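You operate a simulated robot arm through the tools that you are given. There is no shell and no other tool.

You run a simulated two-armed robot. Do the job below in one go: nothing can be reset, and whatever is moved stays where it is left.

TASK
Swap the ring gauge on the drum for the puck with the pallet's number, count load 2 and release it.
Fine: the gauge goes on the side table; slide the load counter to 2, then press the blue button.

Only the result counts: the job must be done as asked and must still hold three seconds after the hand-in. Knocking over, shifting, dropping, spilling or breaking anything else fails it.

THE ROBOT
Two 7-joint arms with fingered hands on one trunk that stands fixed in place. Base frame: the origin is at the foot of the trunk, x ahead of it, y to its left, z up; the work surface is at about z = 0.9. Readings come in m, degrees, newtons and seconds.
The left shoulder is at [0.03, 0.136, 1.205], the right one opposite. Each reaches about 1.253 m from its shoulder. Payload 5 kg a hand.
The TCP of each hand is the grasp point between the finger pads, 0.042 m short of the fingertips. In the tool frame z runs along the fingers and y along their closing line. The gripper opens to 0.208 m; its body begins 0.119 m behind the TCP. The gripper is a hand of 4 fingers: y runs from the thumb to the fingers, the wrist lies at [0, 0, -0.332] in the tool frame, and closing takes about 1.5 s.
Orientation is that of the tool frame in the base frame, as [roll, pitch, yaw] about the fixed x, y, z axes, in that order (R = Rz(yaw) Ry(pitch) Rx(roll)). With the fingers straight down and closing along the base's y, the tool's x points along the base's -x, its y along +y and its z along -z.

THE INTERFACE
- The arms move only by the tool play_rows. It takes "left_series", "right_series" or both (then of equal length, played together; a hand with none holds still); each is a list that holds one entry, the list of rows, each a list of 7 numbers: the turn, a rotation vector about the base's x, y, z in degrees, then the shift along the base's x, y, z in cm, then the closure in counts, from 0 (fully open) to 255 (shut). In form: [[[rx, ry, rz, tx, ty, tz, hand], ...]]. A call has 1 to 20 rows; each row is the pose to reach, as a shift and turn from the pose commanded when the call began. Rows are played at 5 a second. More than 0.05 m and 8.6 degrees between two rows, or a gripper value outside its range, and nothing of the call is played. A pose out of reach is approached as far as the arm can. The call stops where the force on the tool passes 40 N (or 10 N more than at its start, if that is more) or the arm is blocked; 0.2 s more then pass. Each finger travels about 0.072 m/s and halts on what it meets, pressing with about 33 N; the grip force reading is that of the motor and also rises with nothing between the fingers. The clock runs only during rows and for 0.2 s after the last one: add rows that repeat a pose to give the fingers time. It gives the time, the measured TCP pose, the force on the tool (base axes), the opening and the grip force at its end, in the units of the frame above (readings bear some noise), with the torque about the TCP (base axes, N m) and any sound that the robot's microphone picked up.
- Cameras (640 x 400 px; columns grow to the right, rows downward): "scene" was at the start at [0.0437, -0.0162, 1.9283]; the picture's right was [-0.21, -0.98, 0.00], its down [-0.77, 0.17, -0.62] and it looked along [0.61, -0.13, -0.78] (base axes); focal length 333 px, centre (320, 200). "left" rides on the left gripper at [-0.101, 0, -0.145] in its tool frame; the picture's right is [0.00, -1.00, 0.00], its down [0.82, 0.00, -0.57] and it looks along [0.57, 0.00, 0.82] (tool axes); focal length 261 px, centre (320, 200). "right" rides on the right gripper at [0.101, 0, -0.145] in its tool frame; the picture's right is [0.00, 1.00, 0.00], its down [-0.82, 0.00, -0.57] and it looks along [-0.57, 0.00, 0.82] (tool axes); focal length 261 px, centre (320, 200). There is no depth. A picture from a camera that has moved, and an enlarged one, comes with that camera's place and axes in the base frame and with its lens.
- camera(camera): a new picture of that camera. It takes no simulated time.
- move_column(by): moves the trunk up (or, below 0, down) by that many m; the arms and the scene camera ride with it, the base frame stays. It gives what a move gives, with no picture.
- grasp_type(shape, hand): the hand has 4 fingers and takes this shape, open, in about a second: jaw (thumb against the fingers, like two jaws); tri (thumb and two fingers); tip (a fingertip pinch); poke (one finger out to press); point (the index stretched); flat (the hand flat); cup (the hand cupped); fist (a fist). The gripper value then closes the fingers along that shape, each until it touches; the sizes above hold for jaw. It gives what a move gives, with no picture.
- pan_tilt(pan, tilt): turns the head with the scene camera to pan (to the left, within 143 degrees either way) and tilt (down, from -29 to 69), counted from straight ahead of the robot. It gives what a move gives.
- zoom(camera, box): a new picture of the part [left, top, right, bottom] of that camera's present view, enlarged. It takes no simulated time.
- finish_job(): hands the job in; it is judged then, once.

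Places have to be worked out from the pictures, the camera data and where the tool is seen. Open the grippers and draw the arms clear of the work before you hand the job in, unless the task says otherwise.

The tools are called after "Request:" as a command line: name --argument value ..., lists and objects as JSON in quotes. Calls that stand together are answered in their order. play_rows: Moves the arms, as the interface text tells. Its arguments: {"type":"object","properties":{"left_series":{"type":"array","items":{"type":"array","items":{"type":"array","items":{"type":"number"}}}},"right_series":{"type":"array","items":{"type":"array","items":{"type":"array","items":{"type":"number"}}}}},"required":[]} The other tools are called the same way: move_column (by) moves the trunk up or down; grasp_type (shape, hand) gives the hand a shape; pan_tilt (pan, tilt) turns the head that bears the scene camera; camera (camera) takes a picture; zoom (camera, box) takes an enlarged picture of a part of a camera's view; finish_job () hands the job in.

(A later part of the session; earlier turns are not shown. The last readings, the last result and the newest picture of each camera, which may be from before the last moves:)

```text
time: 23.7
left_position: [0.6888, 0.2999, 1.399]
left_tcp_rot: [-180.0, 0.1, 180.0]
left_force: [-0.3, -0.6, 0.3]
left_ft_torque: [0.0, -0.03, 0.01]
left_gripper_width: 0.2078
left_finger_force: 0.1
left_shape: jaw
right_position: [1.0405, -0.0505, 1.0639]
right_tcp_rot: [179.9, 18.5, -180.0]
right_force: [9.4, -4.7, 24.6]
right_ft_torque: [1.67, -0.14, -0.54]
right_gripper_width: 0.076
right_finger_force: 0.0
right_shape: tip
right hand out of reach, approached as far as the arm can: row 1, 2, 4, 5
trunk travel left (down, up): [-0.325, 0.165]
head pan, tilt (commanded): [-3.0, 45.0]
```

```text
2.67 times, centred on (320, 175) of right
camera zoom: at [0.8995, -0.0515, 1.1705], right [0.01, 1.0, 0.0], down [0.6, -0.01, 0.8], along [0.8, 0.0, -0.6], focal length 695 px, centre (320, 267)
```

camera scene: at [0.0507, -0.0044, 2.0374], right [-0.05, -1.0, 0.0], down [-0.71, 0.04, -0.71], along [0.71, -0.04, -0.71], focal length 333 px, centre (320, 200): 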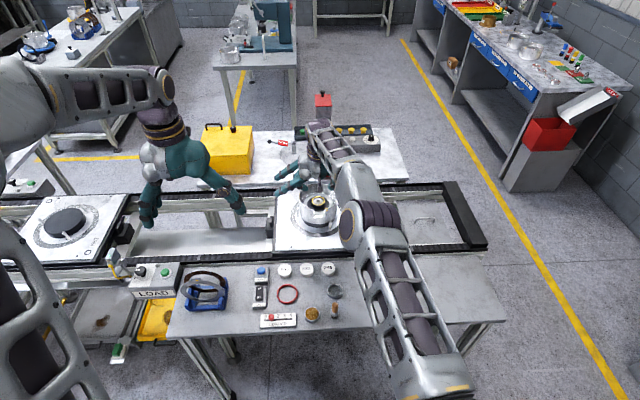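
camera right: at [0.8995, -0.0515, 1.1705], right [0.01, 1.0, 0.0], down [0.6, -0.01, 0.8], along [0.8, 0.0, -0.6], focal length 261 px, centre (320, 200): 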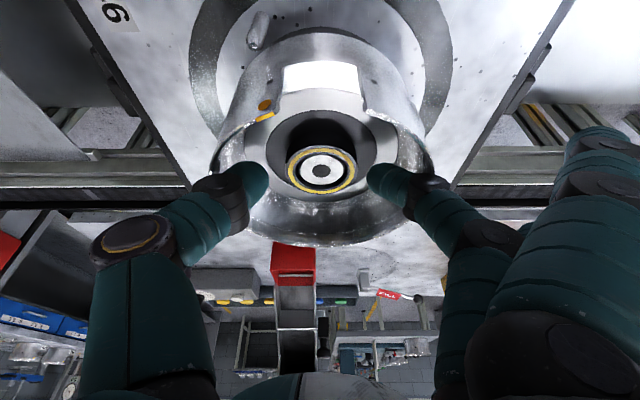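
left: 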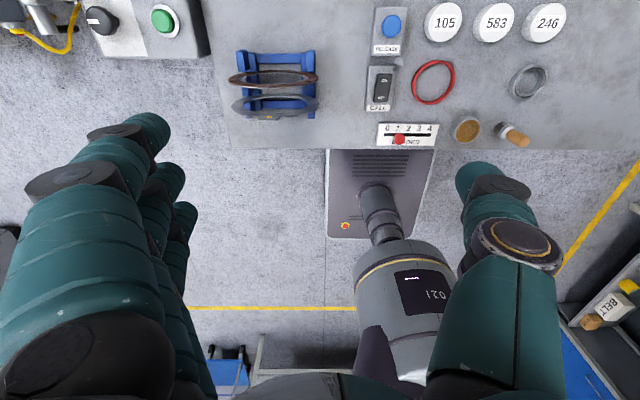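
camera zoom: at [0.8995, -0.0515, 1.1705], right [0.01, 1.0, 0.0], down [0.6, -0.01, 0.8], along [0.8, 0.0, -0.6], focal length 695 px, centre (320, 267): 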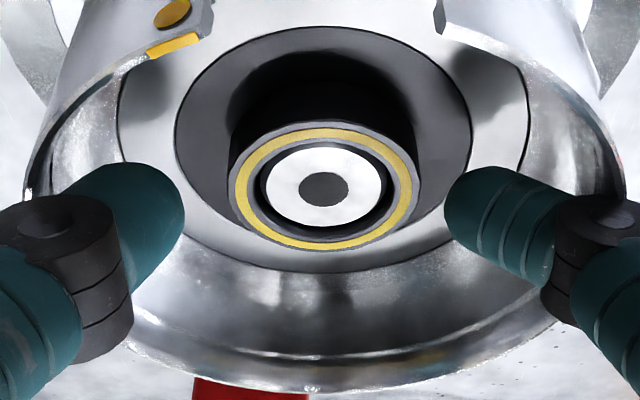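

A 25 N upward force with a roll torque shows the finger's outer joint resting on the drum rim. I back up at once and narrow the opening to about 67 mm, then check that the drum has not moved.

Request:
play_rows --right_series '[[[0, 0, 0, 0, 0, 1, 160], [0, 0, 0, 0, 0, 2.5, 160], [0, 0, 0, 0, 0, 4.5, 166], [0, 0, 0, 0, 0, 5, 173], [0, 0, 0, 0, 0, 5, 173]]]'

Request:
camera --camera "right"

Request:
zoom --camera "right" --box '[220, 60, 420, 210]'

```text
time: 24.9
left_position: [0.6897, 0.3005, 1.3974]
left_tcp_rot: [-180.0, 0.0, 180.0]
left_force: [0.2, -0.4, 0.0]
left_ft_torque: [-0.01, -0.03, 0.0]
left_gripper_width: 0.2077
left_finger_force: 0.1
left_shape: jaw
right_position: [1.0389, -0.0505, 1.1096]
right_tcp_rot: [-180.0, 18.0, 180.0]
right_force: [-0.4, 0.1, -0.4]
right_ft_torque: [0.01, -0.01, -0.01]
right_gripper_width: 0.0676
right_finger_force: 0.0
right_shape: tip
trunk travel left (down, up): [-0.325, 0.165]
head pan, tilt (commanded): [-3.0, 45.0]
```

```text
taken
camera right: at [0.8971, -0.0511, 1.2177], right [0.0, 1.0, 0.0], down [0.6, 0.0, 0.8], along [0.8, 0.0, -0.6], focal length 261 px, centre (320, 200)
```

right: 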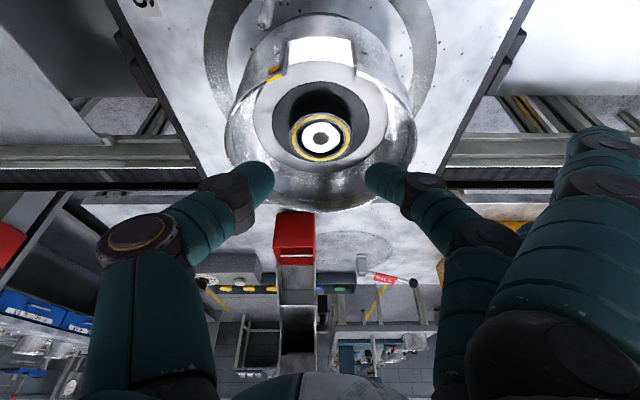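

```text
2.67 times, centred on (320, 135) of right
camera zoom: at [0.8971, -0.0511, 1.2177], right [0.0, 1.0, 0.0], down [0.6, 0.0, 0.8], along [0.8, 0.0, -0.6], focal length 695 px, centre (320, 373)
```

zoom: 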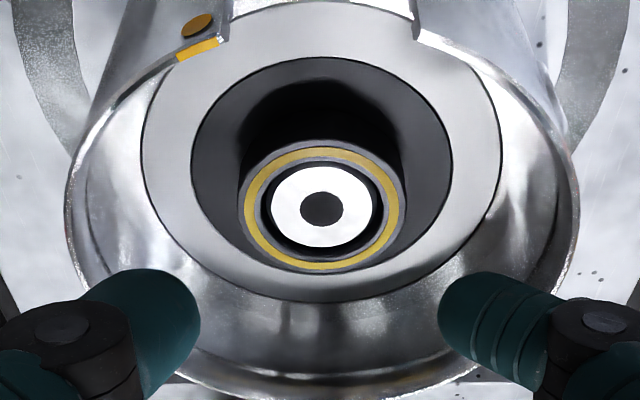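

The drum and gauge are unmoved (centre again 1.054, -0.050). I tilt to 23° for more reach margin, keep the opening at about 65 mm and lower to just above the gauge top.

Request:
play_rows --right_series '[[[0, -2.5, 0, 0.05, 0, 0, 175], [0, -5, 0, 0.1, 0, 0, 175], [0, -5, 0, 0.1, 0, -1.5, 175], [0, -5, 0, 0.1, 0, -3, 175], [0, -5, 0, 0.1, 0, -3.5, 175], [0, -5, 0, 0.1, 0, -3.5, 175]]]'

Request:
zoom --camera "right" --box '[200, 80, 440, 260]'

```text
time: 26.3
left_position: [0.6897, 0.3004, 1.397]
left_tcp_rot: [180.0, 0.0, 179.9]
left_force: [-0.5, -0.2, -0.5]
left_ft_torque: [0.01, -0.02, -0.01]
left_gripper_width: 0.2079
left_finger_force: 0.1
left_shape: jaw
right_position: [1.0394, -0.0504, 1.0744]
right_tcp_rot: [179.9, 23.0, 180.0]
right_force: [0.0, -0.7, -0.4]
right_ft_torque: [-0.03, -0.01, 0.0]
right_gripper_width: 0.0656
right_finger_force: 0.1
right_shape: tip
trunk travel left (down, up): [-0.325, 0.165]
head pan, tilt (commanded): [-3.0, 45.0]
```

```text
2.22 times, centred on (320, 170) of right
camera zoom: at [0.8908, -0.0509, 1.1695], right [0.0, 1.0, 0.0], down [0.53, 0.0, 0.85], along [0.85, 0.0, -0.53], focal length 579 px, centre (320, 267)
```

zoom: 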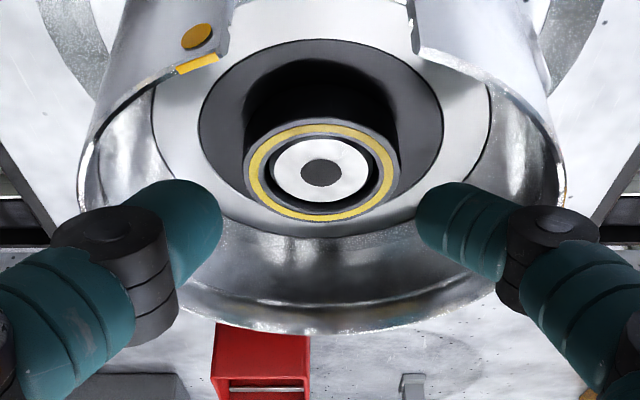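

No contact so far and the fingertips straddle the gauge evenly. I lower 1.2 cm more in small steps.

Request:
play_rows --right_series '[[[0, 0, 0, 0.05, 0, -0.4, 175], [0, 0, 0, 0.05, 0, -0.8, 175], [0, 0, 0, 0.05, 0, -1.1, 175], [0, 0, 0, 0.05, 0, -1.2, 175]]]'

Request:
zoom --camera "right" --box '[200, 80, 440, 260]'

```text
time: 27.3
left_position: [0.6889, 0.2998, 1.3975]
left_tcp_rot: [180.0, 0.1, -180.0]
left_force: [0.2, -0.1, 0.8]
left_ft_torque: [-0.02, -0.03, -0.03]
left_gripper_width: 0.2079
left_finger_force: 0.0
left_shape: jaw
right_position: [1.0411, -0.0498, 1.0641]
right_tcp_rot: [-179.9, 23.2, -180.0]
right_force: [1.0, -2.1, 7.2]
right_ft_torque: [0.54, 0.01, -0.06]
right_gripper_width: 0.066
right_finger_force: 0.0
right_shape: tip
trunk travel left (down, up): [-0.325, 0.165]
head pan, tilt (commanded): [-3.0, 45.0]
```

```text
2.22 times, centred on (320, 170) of right
camera zoom: at [0.8917, -0.0509, 1.1588], right [0.0, 1.0, 0.0], down [0.53, 0.0, 0.85], along [0.85, 0.0, -0.53], focal length 579 px, centre (320, 267)
```

zoom: 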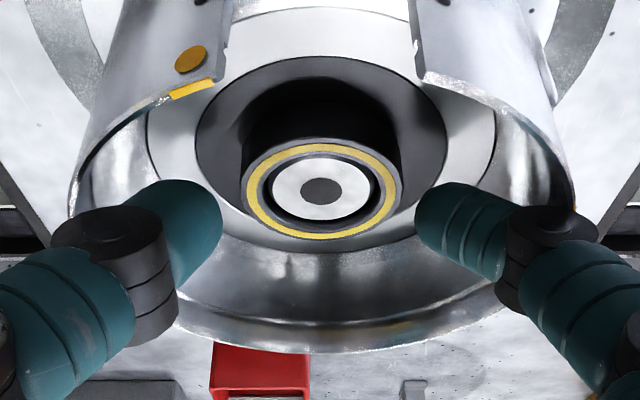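

The finger's outer joint touches the rim again (7 N at y offset +0.078) before the tips are deep enough, since the digits arch outward. I back out upward and try other hand shapes in the air for straighter fingers.

Request:
play_rows --right_series '[[[0, 0, 0, 0, 0, 1.5, 175], [0, 0, 0, 0, 0, 4, 175], [0, 0, 0, 0, 0, 8, 175], [0, 0, 0, 0, 0, 12, 175], [0, 0, 0, -3, 0, 16, 175], [0, 0, 0, -6, 0, 19, 175], [0, 0, 0, -6, 0, 19, 175]]]'

Request:
camera --camera "right"

Request:
grasp_type --hand "right" --shape "cup"

Request:
camera --camera "right"

Request:
grasp_type --hand "right" --shape "flat"

Request:
camera --camera "right"

```text
time: 28.9
left_position: [0.6917, 0.3016, 1.3957]
left_tcp_rot: [-180.0, -0.2, -179.9]
left_force: [0.4, 1.1, -1.0]
left_ft_torque: [-0.01, 0.1, 0.0]
left_gripper_width: 0.2077
left_finger_force: 0.2
left_shape: jaw
right_position: [0.9819, -0.0489, 1.2514]
right_tcp_rot: [180.0, 23.0, 179.9]
right_force: [0.4, -0.3, -0.6]
right_ft_torque: [-0.01, 0.05, -0.01]
right_gripper_width: 0.0658
right_finger_force: 0.1
right_shape: tip
trunk travel left (down, up): [-0.325, 0.165]
head pan, tilt (commanded): [-3.0, 45.0]
```

```text
taken
camera right: at [0.832, -0.0502, 1.346], right [0.0, 1.0, 0.0], down [0.53, 0.0, 0.85], along [0.85, 0.0, -0.53], focal length 261 px, centre (320, 200)
```

right: 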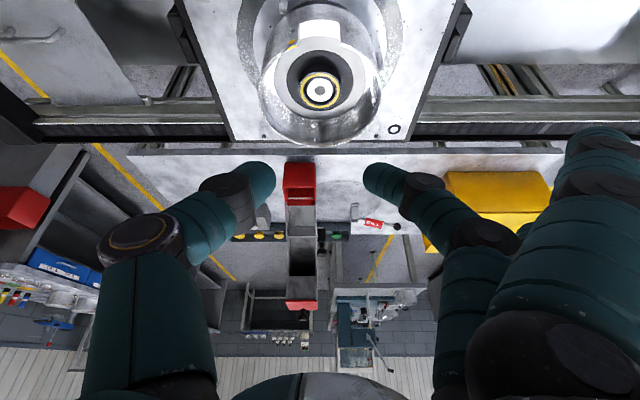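

```text
time: 29.8
left_position: [0.689, 0.3002, 1.3967]
left_tcp_rot: [180.0, 0.0, -180.0]
left_force: [0.9, -0.1, 0.5]
left_ft_torque: [-0.05, -0.01, 0.0]
left_gripper_width: 0.2078
left_finger_force: 0.0
left_shape: jaw
right_position: [0.9806, -0.0496, 1.2533]
right_tcp_rot: [-180.0, 22.9, -180.0]
right_force: [-0.2, 0.4, 0.3]
right_ft_torque: [0.0, -0.01, 0.02]
right_gripper_width: 0.0601
right_finger_force: 0.1
right_shape: cup
trunk travel left (down, up): [-0.325, 0.165]
head pan, tilt (commanded): [-3.0, 45.0]
```

```text
taken
camera right: at [0.8303, -0.0498, 1.3475], right [0.0, 1.0, 0.0], down [0.53, 0.0, 0.85], along [0.85, 0.0, -0.53], focal length 261 px, centre (320, 200)
```

right: 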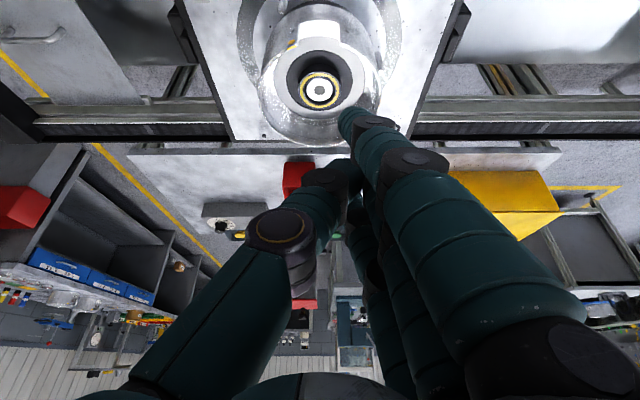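

```text
time: 30.7
left_position: [0.6894, 0.3005, 1.3961]
left_tcp_rot: [180.0, 0.1, 179.9]
left_force: [0.1, 0.0, -0.6]
left_ft_torque: [0.0, 0.0, 0.01]
left_gripper_width: 0.2079
left_finger_force: 0.0
left_shape: jaw
right_position: [0.9812, -0.0489, 1.2529]
right_tcp_rot: [180.0, 23.0, -180.0]
right_force: [-0.5, -0.2, 0.3]
right_ft_torque: [0.04, 0.01, 0.02]
right_gripper_width: 0.0001
right_finger_force: 0.0
right_shape: flat
trunk travel left (down, up): [-0.325, 0.165]
head pan, tilt (commanded): [-3.0, 45.0]
```

```text
taken
camera right: at [0.8303, -0.05, 1.3475], right [0.0, 1.0, 0.0], down [0.53, 0.0, 0.85], along [0.85, 0.0, -0.53], focal length 261 px, centre (320, 200)
```

right: 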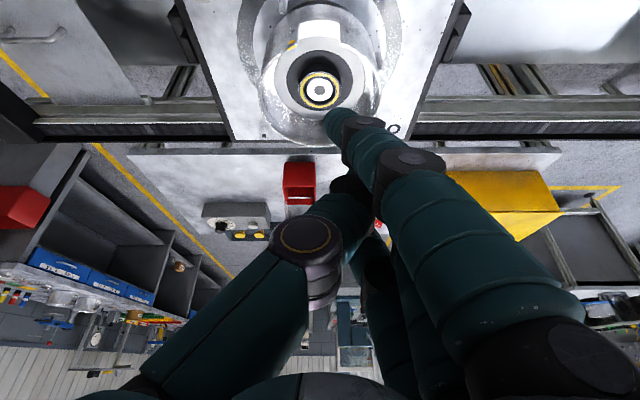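

Only tip, tri and jaw are real pinches; the finger is more slanted than the thumb, so a small 3.5° roll plus a narrower 61 mm opening should let the tips go deeper. I return to tip and first take up the pose above the drum.

Request:
grasp_type --hand "right" --shape "tip"

Request:
play_rows --right_series '[[[0, 0, 0, 0, 0, 0, 60], [0, 0, 0, 0, 0, 0, 110], [0, 0, 0, 0, 0, 0, 150], [0, 0, 0, 0, 0, 0, 180], [3.5, 0, 0, 3, -0.15, -2, 180], [3.5, 0, 0, 6.2, -0.3, -4, 180], [3.5, 0, 0, 6.2, -0.3, -8, 180], [3.5, 0, 0, 6.2, -0.3, -12, 180], [3.5, 0, 0, 6.2, -0.3, -14, 180], [3.5, 0, 0, 6.2, -0.3, -14, 180]]]'

Request:
camera --camera "right"

Request:
zoom --camera "right" --box '[200, 60, 440, 240]'

```text
time: 31.6
left_position: [0.6882, 0.3004, 1.3966]
left_tcp_rot: [-179.9, 0.0, -180.0]
left_force: [0.1, -1.0, -0.4]
left_ft_torque: [0.01, 0.04, -0.02]
left_gripper_width: 0.2077
left_finger_force: 0.1
left_shape: jaw
right_position: [0.9796, -0.0494, 1.252]
right_tcp_rot: [180.0, 23.0, -180.0]
right_force: [0.1, 0.0, -0.2]
right_ft_torque: [0.03, 0.02, 0.01]
right_gripper_width: 0.2081
right_finger_force: 0.0
right_shape: tip
trunk travel left (down, up): [-0.325, 0.165]
head pan, tilt (commanded): [-3.0, 45.0]
```

```text
time: 33.8
left_position: [0.6891, 0.2995, 1.3985]
left_tcp_rot: [180.0, 0.0, 179.9]
left_force: [0.2, -0.8, -0.2]
left_ft_torque: [0.06, -0.01, 0.01]
left_gripper_width: 0.2077
left_finger_force: 0.1
left_shape: jaw
right_position: [1.0439, -0.0525, 1.1125]
right_tcp_rot: [176.1, 22.9, 178.4]
right_force: [-0.1, -0.4, 0.4]
right_ft_torque: [0.0, -0.02, 0.02]
right_gripper_width: 0.0618
right_finger_force: 0.0
right_shape: tip
trunk travel left (down, up): [-0.325, 0.165]
head pan, tilt (commanded): [-3.0, 45.0]
```

```text
taken
camera right: at [0.8936, -0.0589, 1.2069], right [0.0, 1.0, 0.06], down [0.53, -0.06, 0.85], along [0.85, 0.03, -0.53], focal length 261 px, centre (320, 200)
```

right: 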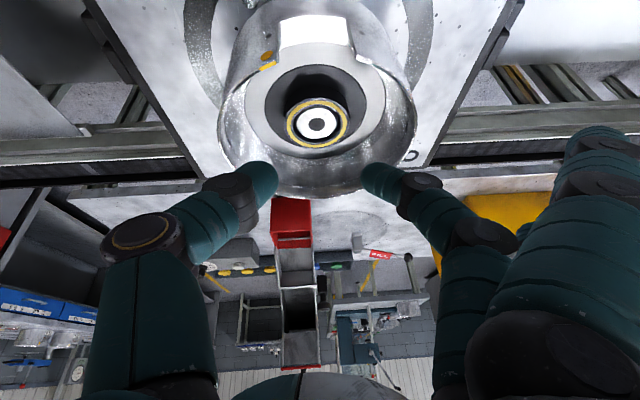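

```text
2.22 times, centred on (320, 150) of right
camera zoom: at [0.8936, -0.0589, 1.2069], right [0.0, 1.0, 0.06], down [0.53, -0.06, 0.85], along [0.85, 0.03, -0.53], focal length 579 px, centre (320, 311)
```

zoom: 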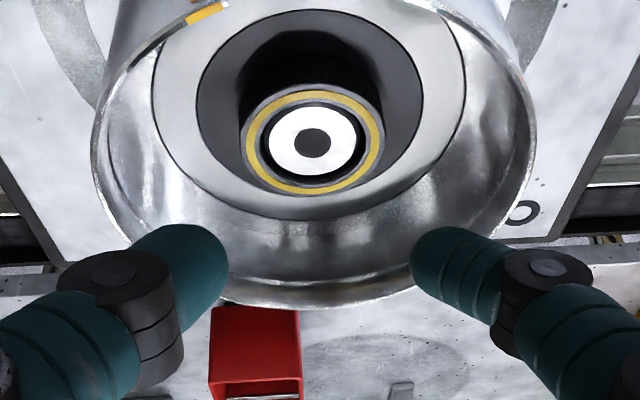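

Now I lower in steps toward the gauge, the opening at 61 mm.

Request:
play_rows --right_series '[[[0, 0, 0, 0, 0, -2, 180], [0, 0, 0, 0, 0, -3.5, 180], [0, 0, 0, 0, 0, -4.2, 180], [0, 0, 0, 0, 0, -4.5, 180]]]'

Request:
zoom --camera "right" --box '[200, 60, 440, 240]'

```text
time: 34.8
left_position: [0.6898, 0.2999, 1.3976]
left_tcp_rot: [180.0, 0.1, 180.0]
left_force: [-0.6, -0.1, 0.7]
left_ft_torque: [0.04, 0.03, 0.01]
left_gripper_width: 0.2076
left_finger_force: 0.0
left_shape: jaw
right_position: [1.0425, -0.0523, 1.0668]
right_tcp_rot: [176.2, 22.9, 178.5]
right_force: [-0.1, -0.6, -0.1]
right_ft_torque: [0.02, 0.01, 0.01]
right_gripper_width: 0.0618
right_finger_force: 0.1
right_shape: tip
trunk travel left (down, up): [-0.325, 0.165]
head pan, tilt (commanded): [-3.0, 45.0]
```

```text
2.22 times, centred on (320, 150) of right
camera zoom: at [0.8935, -0.0586, 1.1615], right [0.0, 1.0, 0.06], down [0.53, -0.06, 0.84], along [0.85, 0.03, -0.53], focal length 579 px, centre (320, 311)
```

zoom: 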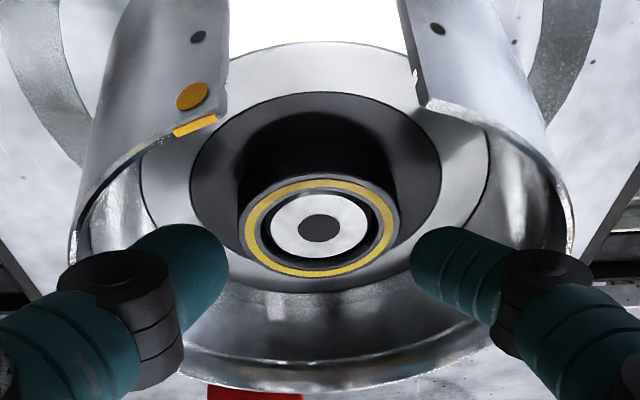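

Tips are centred on the gauge (mid 319.5 vs 319 px). I continue down 6 mm in small steps.

Request:
play_rows --right_series '[[[0, 0, 0, 0, 0, -0.2, 180], [0, 0, 0, 0, 0, -0.4, 180], [0, 0, 0, 0, 0, -0.6, 180], [0, 0, 0, 0, 0, -0.6, 180]]]'

Request:
zoom --camera "right" --box '[200, 60, 440, 240]'

```text
time: 35.8
left_position: [0.6891, 0.2997, 1.3977]
left_tcp_rot: [180.0, 0.0, -180.0]
left_force: [-0.3, -0.2, 0.6]
left_ft_torque: [0.02, 0.01, -0.02]
left_gripper_width: 0.2076
left_finger_force: 0.1
left_shape: jaw
right_position: [1.0441, -0.0523, 1.0615]
right_tcp_rot: [176.2, 22.9, 178.5]
right_force: [-0.2, -0.1, -0.1]
right_ft_torque: [-0.03, 0.01, 0.01]
right_gripper_width: 0.0616
right_finger_force: 0.0
right_shape: tip
trunk travel left (down, up): [-0.325, 0.165]
head pan, tilt (commanded): [-3.0, 45.0]
```

```text
2.22 times, centred on (320, 150) of right
camera zoom: at [0.8935, -0.0586, 1.1558], right [0.0, 1.0, 0.06], down [0.53, -0.06, 0.84], along [0.85, 0.03, -0.53], focal length 579 px, centre (320, 311)
```

zoom: 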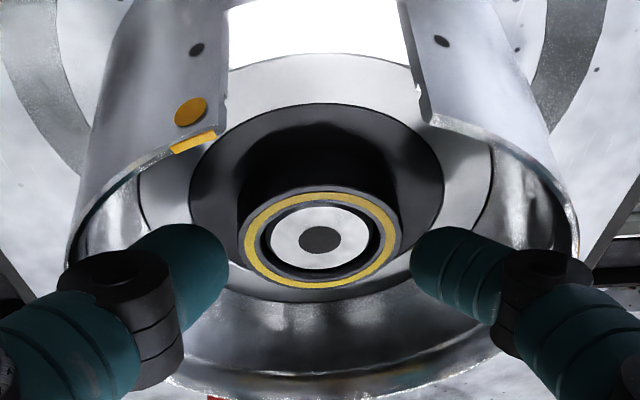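

Still free of contact at 1.0615. I go down another 4.5 mm carefully.

Request:
play_rows --right_series '[[[0, 0, 0, 0, 0, -0.15, 180], [0, 0, 0, 0, 0, -0.3, 180], [0, 0, 0, 0, 0, -0.3, 180]]]'

Request:
zoom --camera "right" --box '[200, 60, 440, 240]'

```text
time: 36.6
left_position: [0.6898, 0.2997, 1.3971]
left_tcp_rot: [180.0, 0.0, 180.0]
left_force: [0.4, 1.0, 0.3]
left_ft_torque: [0.01, 0.01, -0.01]
left_gripper_width: 0.2076
left_finger_force: 0.1
left_shape: jaw
right_position: [1.0431, -0.0511, 1.0588]
right_tcp_rot: [176.3, 23.0, 178.5]
right_force: [0.0, 1.0, 2.0]
right_ft_torque: [-0.15, 0.02, 0.09]
right_gripper_width: 0.061
right_finger_force: 0.0
right_shape: tip
trunk travel left (down, up): [-0.325, 0.165]
head pan, tilt (commanded): [-3.0, 45.0]
```

```text
2.22 times, centred on (320, 150) of right
camera zoom: at [0.8935, -0.0584, 1.1534], right [0.0, 1.0, 0.06], down [0.53, -0.06, 0.85], along [0.85, 0.03, -0.53], focal length 579 px, centre (320, 311)
```

zoom: 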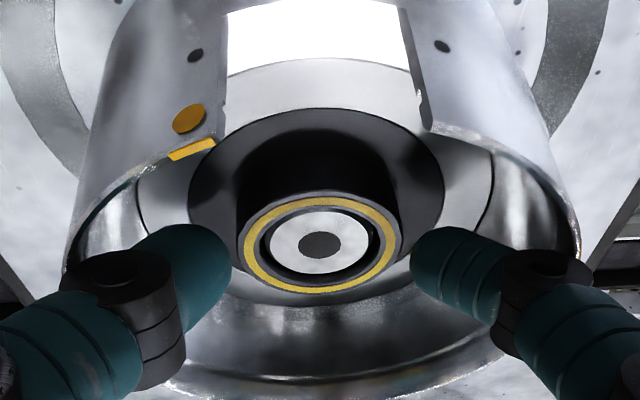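

Very light contact (2 N, thumb side on the rim). I zoom tightly to judge gauge height against the fingertips.

Request:
zoom --camera "right" --box '[270, 120, 370, 190]'

Request:
zoom --camera "scene" --box '[290, 150, 370, 220]'

```text
5.71 times, centred on (320, 155) of right
camera zoom: at [0.8935, -0.0584, 1.1534], right [0.0, 1.0, 0.06], down [0.53, -0.06, 0.85], along [0.85, 0.03, -0.53], focal length 1489 px, centre (320, 457)
```

zoom: 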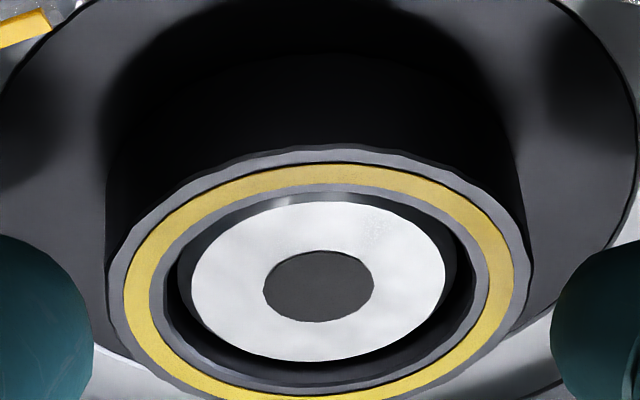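

```text
5.71 times, centred on (330, 185) of scene
camera zoom: at [0.0511, -0.004, 2.0374], right [-0.05, -1.0, 0.0], down [-0.71, 0.04, -0.71], along [0.71, -0.04, -0.71], focal length 1902 px, centre (263, 286)
```

zoom: 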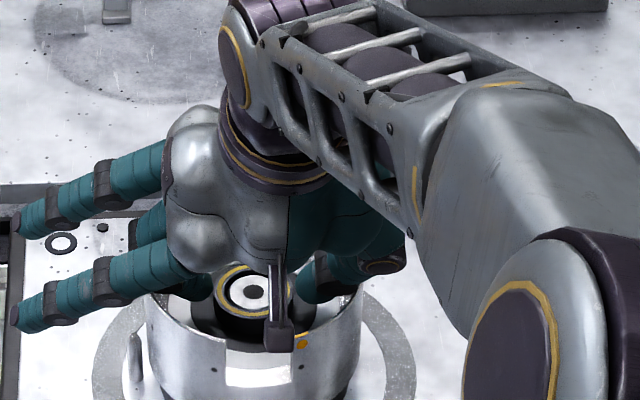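

Re-triangulating all views, the gauge may sit deeper below the rim than I first thought (top ≈ 1.023-1.03, rim ≈ 1.055), so I need better measurements. I lift out and take a low view through the drum's notch with the right camera.

Request:
play_rows --right_series '[[[0, 0, 0, 0, 0, 1, 180], [0, 0, 0, 0, 0, 3.5, 180], [0, 0, 0, 0, 0, 7.5, 180], [0, 0, 0, -4, 0, 10, 180], [0, 0, 0, -8.5, 0, 11, 180], [0, -6, 0, -12, 0, 11, 180], [0, -12, 0, -16, 0, 10, 180], [0, -17, 0, -19, 0, 9, 180], [0, -17, 0, -19, 0, 8.5, 180], [0, -17, 0, -19, 0, 8.5, 180]]]'

Request:
camera --camera "right"

Request:
zoom --camera "right" --box '[250, 110, 390, 210]'

```text
time: 38.8
left_position: [0.6897, 0.2987, 1.3983]
left_tcp_rot: [-179.9, 0.0, 179.8]
left_force: [-0.2, -1.2, 0.5]
left_ft_torque: [0.04, -0.04, -0.01]
left_gripper_width: 0.2078
left_finger_force: 0.1
left_shape: jaw
right_position: [0.8543, -0.0544, 1.1431]
right_tcp_rot: [175.5, 39.9, 178.1]
right_force: [-0.2, -1.3, -0.3]
right_ft_torque: [0.03, 0.0, 0.0]
right_gripper_width: 0.0611
right_finger_force: 0.1
right_shape: tip
trunk travel left (down, up): [-0.325, 0.165]
head pan, tilt (commanded): [-3.0, 45.0]
```

```text
taken
camera right: at [0.6833, -0.06, 1.19], right [-0.01, 1.0, 0.06], down [0.26, -0.06, 0.96], along [0.97, 0.03, -0.26], focal length 261 px, centre (320, 200)
```

right: 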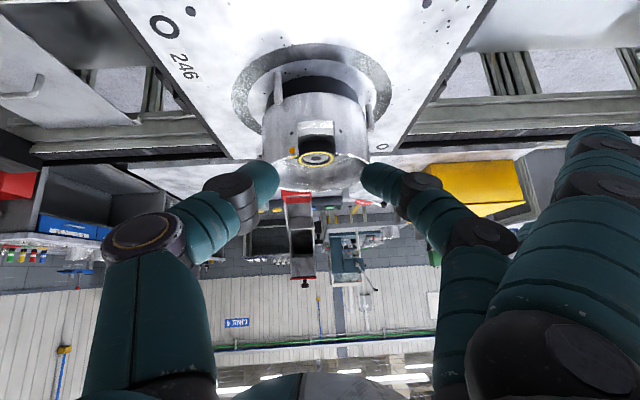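

```text
4.00 times, centred on (320, 160) of right
camera zoom: at [0.6833, -0.06, 1.19], right [-0.01, 1.0, 0.06], down [0.26, -0.06, 0.96], along [0.97, 0.03, -0.26], focal length 1043 px, centre (320, 360)
```

zoom: 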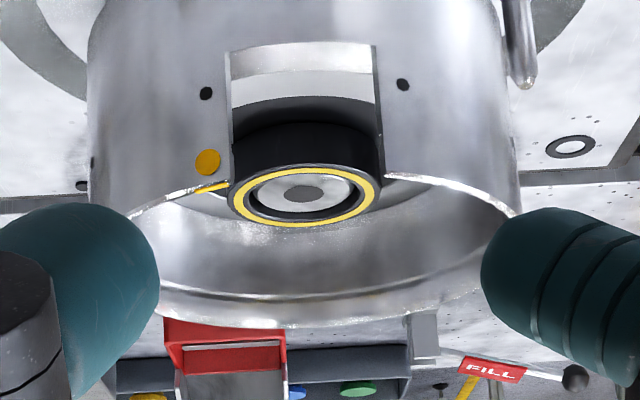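

This low view settles it: gauge top centre ≈ (1.0605, -0.050, 1.023), rim z ≈ 1.052, drum radius ≈ 0.080. Now I measure the digits' outline in the camera frame to see how deep the pinch can go.

Request:
zoom --camera "right" --box '[90, 140, 330, 290]'

Request:
zoom --camera "right" --box '[310, 140, 550, 290]'

Request:
camera --camera "scene"

```text
2.67 times, centred on (210, 215) of right
camera zoom: at [0.6833, -0.06, 1.19], right [-0.01, 1.0, 0.06], down [0.26, -0.06, 0.96], along [0.97, 0.03, -0.26], focal length 695 px, centre (613, 160)
```

zoom: 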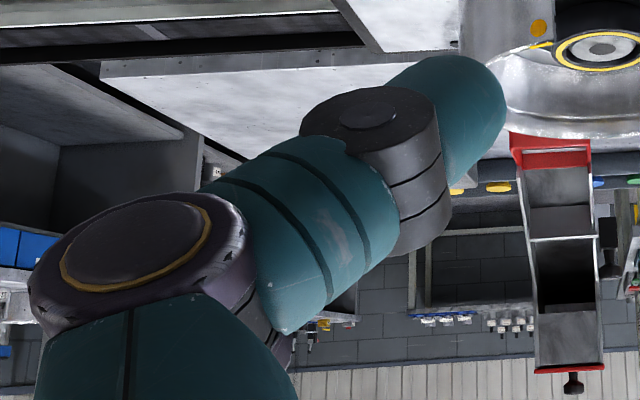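

```text
2.67 times, centred on (430, 215) of right
camera zoom: at [0.6833, -0.06, 1.19], right [-0.01, 1.0, 0.06], down [0.26, -0.06, 0.96], along [0.97, 0.03, -0.26], focal length 695 px, centre (27, 160)
```

zoom: 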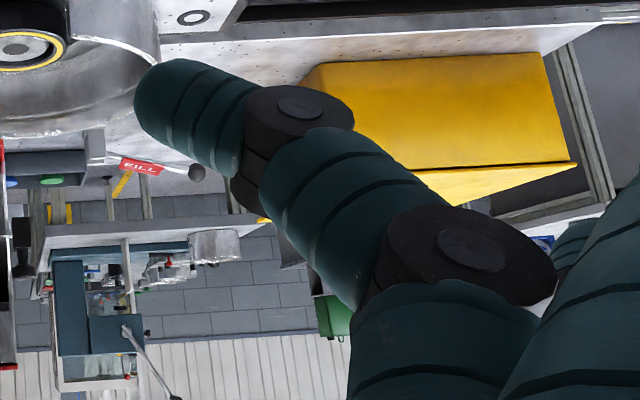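

```text
taken
camera scene: at [0.0517, -0.0056, 2.0373], right [-0.05, -1.0, 0.0], down [-0.71, 0.04, -0.71], along [0.71, -0.04, -0.71], focal length 333 px, centre (320, 200)
```

scene: 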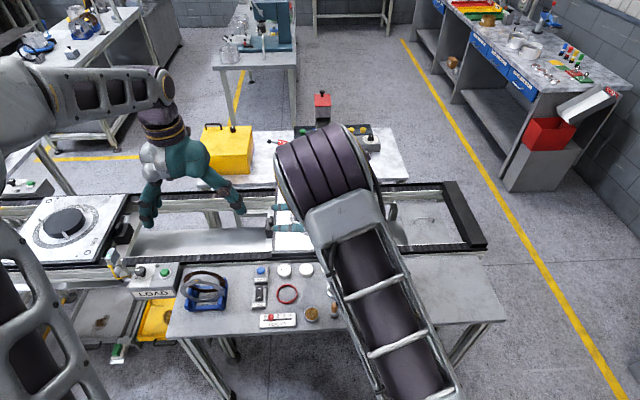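

The digits' arch is about 1 cm too wide to pinch the gauge below the rim in one hand, so a two-finger "chopstick" lift with one straight finger of each hand may be needed. I raise the right hand and inspect the "point" and "poke" shapes.

Request:
play_rows --right_series '[[[-1.5, 6, 0, -2, 0, 4, 150], [-3.5, 12, 0, -4, 0, 8, 100], [-3.5, 19, 0, -6, 0, 12, 50], [-3.5, 26, 0, -8, 0, 15, 0], [-3.5, 33, 0, -8, 0, 15, 0], [-3.5, 40, 0, -8, 0, 15, 0], [-3.5, 40, 0, -8, 0, 15, 0]]]'

Request:
grasp_type --hand "right" --shape "point"

Request:
camera --camera "right"

Request:
zoom --camera "scene" --box '[230, 80, 410, 240]'

Request:
grasp_type --hand "right" --shape "poke"

Request:
camera --camera "right"

Request:
zoom --camera "scene" --box '[230, 80, 410, 240]'

```text
time: 40.4
left_position: [0.6877, 0.3013, 1.3976]
left_tcp_rot: [-179.9, 0.2, 180.0]
left_force: [-1.1, -0.3, 0.8]
left_ft_torque: [0.01, -0.11, -0.02]
left_gripper_width: 0.2077
left_finger_force: 0.0
left_shape: jaw
right_position: [0.7729, -0.0517, 1.2956]
right_tcp_rot: [-179.9, -0.1, 179.7]
right_force: [-0.4, 0.5, 1.0]
right_ft_torque: [0.04, -0.09, 0.0]
right_gripper_width: 0.2076
right_finger_force: 0.1
right_shape: tip
trunk travel left (down, up): [-0.325, 0.165]
head pan, tilt (commanded): [-3.0, 45.0]
```

```text
time: 41.3
left_position: [0.6894, 0.3005, 1.3973]
left_tcp_rot: [-180.0, 0.1, -179.9]
left_force: [-0.5, -0.1, 0.0]
left_ft_torque: [0.0, -0.02, -0.02]
left_gripper_width: 0.2079
left_finger_force: 0.0
left_shape: jaw
right_position: [0.7744, -0.0527, 1.2937]
right_tcp_rot: [180.0, 0.0, 179.8]
right_force: [-0.2, 0.1, -0.4]
right_ft_torque: [0.08, 0.02, -0.02]
right_gripper_width: 0.0
right_finger_force: 0.0
right_shape: point
trunk travel left (down, up): [-0.325, 0.165]
head pan, tilt (commanded): [-3.0, 45.0]
```

```text
taken
camera right: at [0.673, -0.0522, 1.4392], right [0.01, 1.0, 0.0], down [0.82, -0.01, 0.57], along [0.57, 0.0, -0.82], focal length 261 px, centre (320, 200)
```

right: 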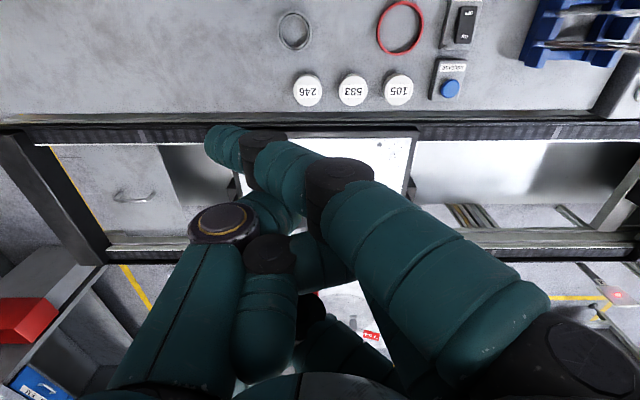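

```text
2.50 times, centred on (320, 160) of scene
camera zoom: at [0.0514, -0.0042, 2.0373], right [-0.05, -1.0, 0.0], down [-0.71, 0.04, -0.71], along [0.71, -0.04, -0.71], focal length 832 px, centre (320, 300)
```

zoom: 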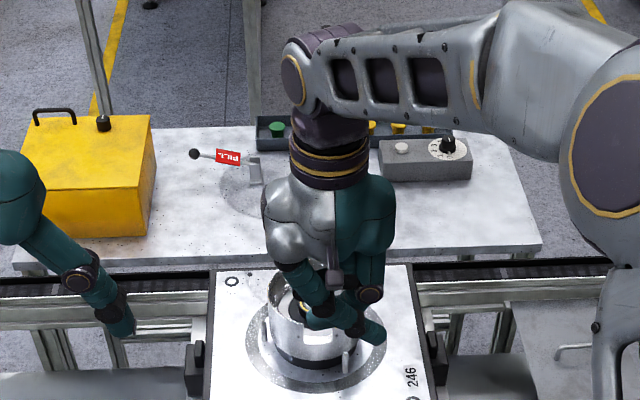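

```text
time: 42.2
left_position: [0.6891, 0.2993, 1.3978]
left_tcp_rot: [180.0, -0.1, -179.9]
left_force: [0.2, 0.1, 0.0]
left_ft_torque: [-0.01, 0.01, 0.0]
left_gripper_width: 0.2079
left_finger_force: 0.2
left_shape: jaw
right_position: [0.7725, -0.0512, 1.2934]
right_tcp_rot: [180.0, 0.0, 179.9]
right_force: [0.3, -0.6, 0.6]
right_ft_torque: [0.01, 0.03, -0.03]
right_gripper_width: 0.0
right_finger_force: 0.0
right_shape: poke
trunk travel left (down, up): [-0.325, 0.165]
head pan, tilt (commanded): [-3.0, 45.0]
```

```text
taken
camera right: at [0.673, -0.0522, 1.4392], right [0.01, 1.0, 0.0], down [0.82, -0.01, 0.57], along [0.57, 0.0, -0.82], focal length 261 px, centre (320, 200)
```

right: 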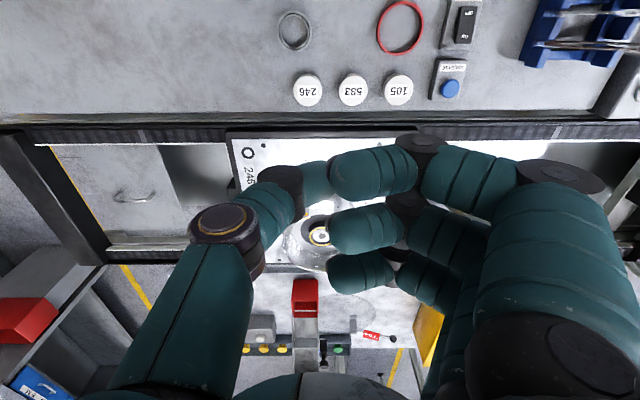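

```text
2.50 times, centred on (320, 160) of scene
camera zoom: at [0.0515, -0.0042, 2.0373], right [-0.05, -1.0, 0.0], down [-0.71, 0.04, -0.71], along [0.71, -0.04, -0.71], focal length 832 px, centre (320, 300)
```

zoom: 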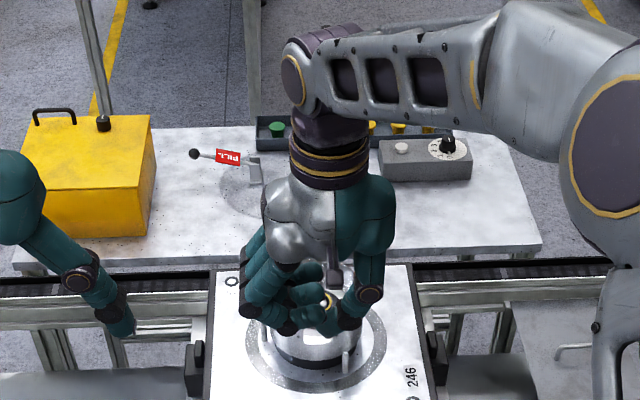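

The index in "point" is straight, slanted 44° to the tool axis, so a hand pitched about 45° forward with its palm turned back puts the index vertical. I move the right hand aside and turn it -90° about vertical to test this orientation.

Request:
play_rows --right_series '[[[0, 0, 0, -1, -4, 1, 0], [0, 0, -8, -2, -8, 2, 0], [0, 0, -16, -3, -12, 3, 0], [0, 0, -24, -4, -16, 4, 0], [0, 0, -32, -5, -20, 5, 0], [0, 0, -40, -5, -22, 5, 0], [0, 0, -48, -5, -22, 5, 0], [0, 0, -56, -5, -22, 5, 0], [0, 0, -64, -5, -22, 5, 0], [0, 0, -72, -5, -22, 5, 0], [0, 0, -80, -5, -22, 5, 0], [0, 0, -85, -5, -22, 5, 0], [0, 0, -90, -5, -22, 5, 0], [0, 0, -90, -5, -22, 5, 0]]]'

Request:
grasp_type --hand "right" --shape "point"

Request:
camera --camera "scene"

Request:
camera --camera "right"

```text
time: 45.2
left_position: [0.6895, 0.301, 1.3972]
left_tcp_rot: [-180.0, 0.0, -180.0]
left_force: [0.2, 0.5, -0.5]
left_ft_torque: [0.03, -0.01, 0.0]
left_gripper_width: 0.2076
left_finger_force: 0.0
left_shape: jaw
right_position: [0.7235, -0.2731, 1.3447]
right_tcp_rot: [180.0, 0.0, 89.6]
right_force: [0.7, 0.6, 0.3]
right_ft_torque: [-0.05, 0.03, -0.02]
right_gripper_width: 0.0
right_finger_force: 0.0
right_shape: poke
trunk travel left (down, up): [-0.325, 0.165]
head pan, tilt (commanded): [-3.0, 45.0]
```

```text
time: 46.1
left_position: [0.6893, 0.3004, 1.3972]
left_tcp_rot: [180.0, 0.0, -179.9]
left_force: [0.6, 0.6, -0.5]
left_ft_torque: [0.03, 0.01, -0.03]
left_gripper_width: 0.2077
left_finger_force: 0.1
left_shape: jaw
right_position: [0.723, -0.2733, 1.3439]
right_tcp_rot: [-180.0, 0.0, 89.8]
right_force: [0.1, 0.2, 0.1]
right_ft_torque: [-0.02, 0.06, 0.0]
right_gripper_width: 0.2017
right_finger_force: 0.0
right_shape: point
trunk travel left (down, up): [-0.325, 0.165]
head pan, tilt (commanded): [-3.0, 45.0]
```

```text
taken
camera scene: at [0.0513, -0.0042, 2.0373], right [-0.05, -1.0, 0.0], down [-0.71, 0.04, -0.71], along [0.71, -0.04, -0.71], focal length 333 px, centre (320, 200)
```

scene: 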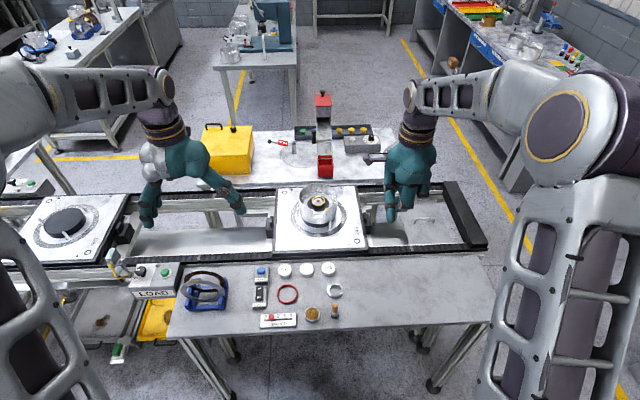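

```text
taken
camera right: at [0.7241, -0.1732, 1.4897], right [1.0, -0.01, 0.0], down [-0.01, -0.82, 0.57], along [0.0, -0.57, -0.82], focal length 261 px, centre (320, 200)
```

right: 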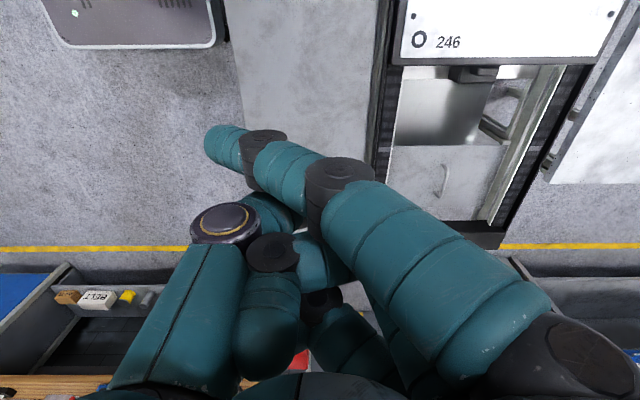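

The orientation is reachable. I test what closing does in the "point" shape, in free air.

Request:
play_rows --right_series '[[[0, 0, 0, 0, 0, 0, 50], [0, 0, 0, 0, 0, 0, 100], [0, 0, 0, 0, 0, 0, 128], [0, 0, 0, 0, 0, 0, 128], [0, 0, 0, 0, 0, 0, 128]]]'

Request:
camera --camera "right"

Request:
play_rows --right_series '[[[0, 0, 0, 0, 0, 0, 170], [0, 0, 0, 0, 0, 0, 210], [0, 0, 0, 0, 0, 0, 255], [0, 0, 0, 0, 0, 0, 255], [0, 0, 0, 0, 0, 0, 255]]]'

Request:
camera --camera "right"

```text
time: 47.3
left_position: [0.6879, 0.3007, 1.3964]
left_tcp_rot: [179.9, 0.1, 180.0]
left_force: [-0.5, 0.3, 0.0]
left_ft_torque: [0.0, 0.0, -0.02]
left_gripper_width: 0.2079
left_finger_force: 0.1
left_shape: jaw
right_position: [0.7235, -0.2734, 1.3449]
right_tcp_rot: [180.0, 0.0, 89.8]
right_force: [-0.8, -0.6, -0.2]
right_ft_torque: [0.0, 0.04, 0.02]
right_gripper_width: 0.2018
right_finger_force: 0.1
right_shape: point
trunk travel left (down, up): [-0.325, 0.165]
head pan, tilt (commanded): [-3.0, 45.0]
```

```text
taken
camera right: at [0.724, -0.1732, 1.4897], right [1.0, -0.01, 0.0], down [-0.01, -0.82, 0.57], along [0.0, -0.57, -0.82], focal length 261 px, centre (320, 200)
```

right: 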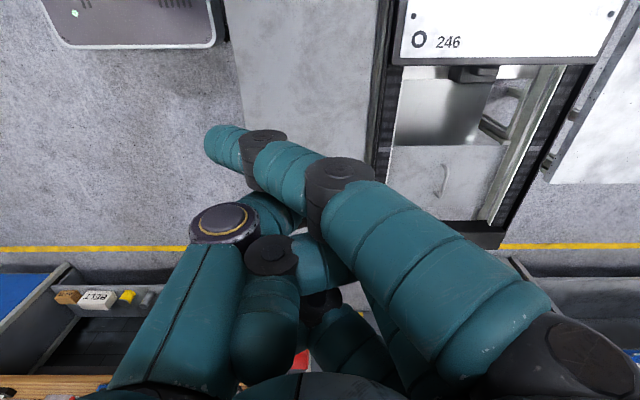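

```text
time: 48.5
left_position: [0.6884, 0.2999, 1.3977]
left_tcp_rot: [180.0, 0.0, -180.0]
left_force: [-0.1, -0.2, -0.2]
left_ft_torque: [0.03, 0.02, 0.0]
left_gripper_width: 0.2077
left_finger_force: 0.1
left_shape: jaw
right_position: [0.723, -0.2725, 1.344]
right_tcp_rot: [-179.9, 0.0, 89.8]
right_force: [-0.1, -0.4, -0.7]
right_ft_torque: [0.02, 0.04, -0.02]
right_gripper_width: 0.2019
right_finger_force: 0.1
right_shape: point
trunk travel left (down, up): [-0.325, 0.165]
head pan, tilt (commanded): [-3.0, 45.0]
```

```text
taken
camera right: at [0.724, -0.1732, 1.4897], right [1.0, -0.01, 0.0], down [-0.01, -0.82, 0.57], along [0.0, -0.57, -0.82], focal length 261 px, centre (320, 200)
```

right: 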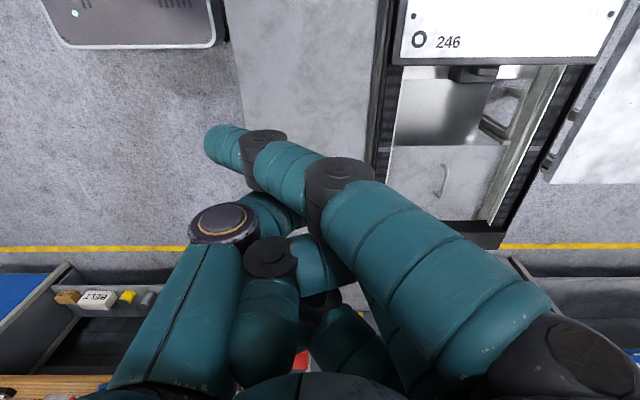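

Closing has no effect, so "point" is a rigid straight finger. I turn the right hand to its working attitude (15° outward yaw, then 35° forward tilt) in free space.

Request:
play_rows --right_series '[[[0, 0, 7.5, 0, 0, 0, 255], [0, 0, 15, 0, 0, 0, 255], [0, 0, 15, 0, 0, 0, 255]]]'

Request:
play_rows --right_series '[[[1.81, -6.76, 0, 0, 0, 0, 255], [3.62, -13.52, 0, 0, 0, 0, 255], [5.43, -20.28, 0, 0, 0, 0, 255], [7.24, -27.04, 0, 0, 0, 0, 255], [9.06, -33.8, 0, 0, 0, 0, 255], [9.06, -33.8, 0, 0, 0, 0, 255]]]'

Request:
camera --camera "right"

Request:
camera --camera "scene"

```text
time: 49.3
left_position: [0.6887, 0.3004, 1.3981]
left_tcp_rot: [-180.0, -0.1, 179.9]
left_force: [-0.3, 0.1, -0.5]
left_ft_torque: [0.03, 0.0, -0.01]
left_gripper_width: 0.2077
left_finger_force: 0.0
left_shape: jaw
right_position: [0.723, -0.2734, 1.3448]
right_tcp_rot: [-180.0, 0.0, 104.8]
right_force: [-0.3, 0.5, -1.0]
right_ft_torque: [-0.02, 0.05, -0.02]
right_gripper_width: 0.2017
right_finger_force: 0.0
right_shape: point
trunk travel left (down, up): [-0.325, 0.165]
head pan, tilt (commanded): [-3.0, 45.0]
```

```text
time: 50.7
left_position: [0.69, 0.2996, 1.3975]
left_tcp_rot: [-180.0, 0.0, -180.0]
left_force: [-0.2, 1.0, -0.1]
left_ft_torque: [-0.02, 0.02, 0.0]
left_gripper_width: 0.2078
left_finger_force: 0.0
left_shape: jaw
right_position: [0.7231, -0.2717, 1.3431]
right_tcp_rot: [145.1, 0.0, 104.8]
right_force: [0.5, -0.4, -0.4]
right_ft_torque: [-0.05, 0.08, -0.01]
right_gripper_width: 0.2017
right_finger_force: 0.0
right_shape: point
trunk travel left (down, up): [-0.325, 0.165]
head pan, tilt (commanded): [-3.0, 45.0]
```

```text
taken
camera right: at [0.6171, -0.1972, 1.4631], right [0.79, 0.2, 0.57], down [-0.11, -0.88, 0.46], along [0.6, -0.43, -0.67], focal length 261 px, centre (320, 200)
```

right: 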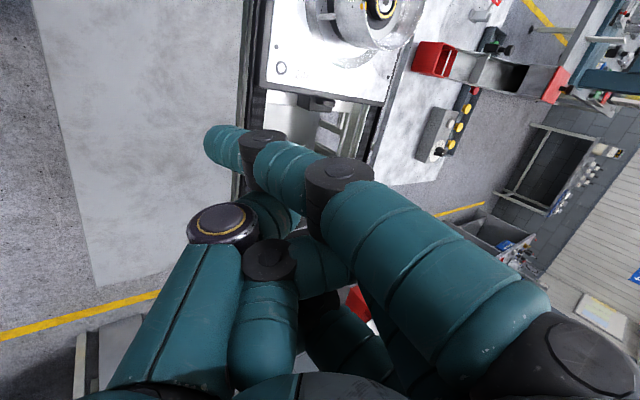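

```text
taken
camera scene: at [0.052, -0.0036, 2.0373], right [-0.05, -1.0, 0.0], down [-0.71, 0.04, -0.71], along [0.71, -0.04, -0.71], focal length 333 px, centre (320, 200)
```

scene: 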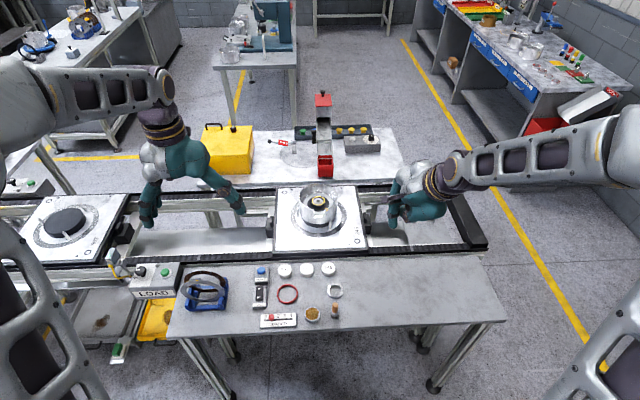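

Right attitude is fine. Now I shape the left hand to "point" and see where its index lies.

Request:
grasp_type --hand "left" --shape "point"

Request:
camera --camera "left"

Request:
zoom --camera "scene" --box '[330, 120, 510, 260]'

Request:
zoom --camera "scene" --box '[80, 100, 280, 260]'

```text
time: 51.6
left_position: [0.689, 0.3003, 1.3968]
left_tcp_rot: [179.9, 0.0, -180.0]
left_force: [0.4, -0.6, 0.1]
left_ft_torque: [-0.02, -0.02, 0.01]
left_gripper_width: 0.2018
left_finger_force: 0.0
left_shape: point
right_position: [0.7223, -0.2729, 1.3427]
right_tcp_rot: [144.9, -0.1, 104.8]
right_force: [-0.5, -0.2, 0.3]
right_ft_torque: [0.01, 0.03, 0.04]
right_gripper_width: 0.2017
right_finger_force: 0.0
right_shape: point
trunk travel left (down, up): [-0.325, 0.165]
head pan, tilt (commanded): [-3.0, 45.0]
```

```text
taken
camera left: at [0.7907, 0.3004, 1.5431], right [0.0, -1.0, 0.0], down [-0.82, 0.0, 0.57], along [-0.57, 0.0, -0.82], focal length 261 px, centre (320, 200)
```

left: 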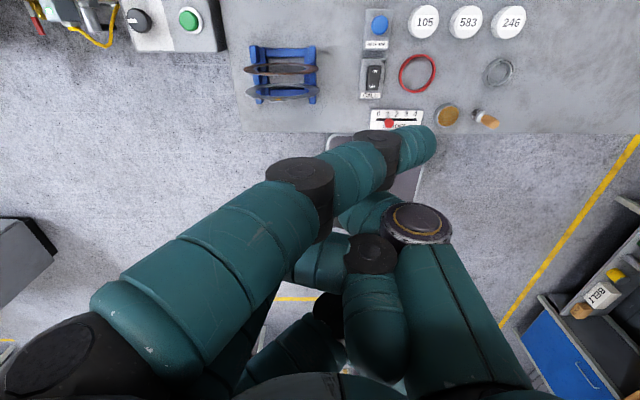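

```text
2.86 times, centred on (420, 190) of scene
camera zoom: at [0.0513, -0.0043, 2.0373], right [-0.05, -1.0, 0.0], down [-0.71, 0.04, -0.71], along [0.71, -0.04, -0.71], focal length 951 px, centre (34, 229)
```

zoom: 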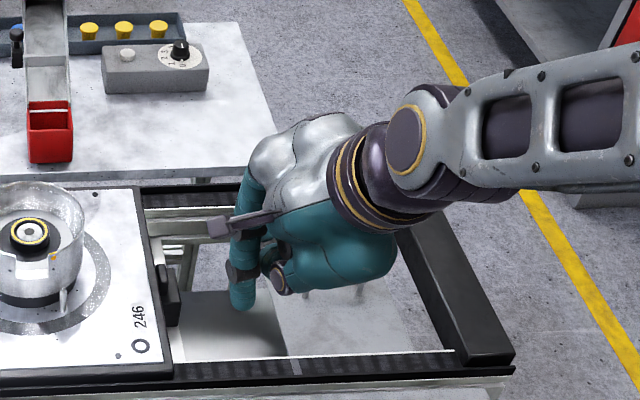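

```text
2.50 times, centred on (180, 180) of scene
camera zoom: at [0.0513, -0.0043, 2.0373], right [-0.05, -1.0, 0.0], down [-0.71, 0.04, -0.71], along [0.71, -0.04, -0.71], focal length 832 px, centre (670, 250)
```

zoom: 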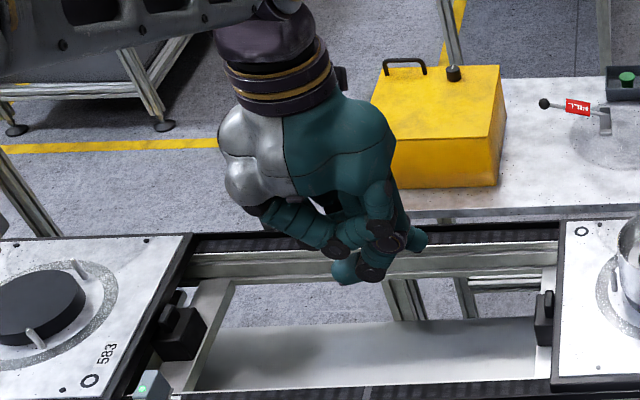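

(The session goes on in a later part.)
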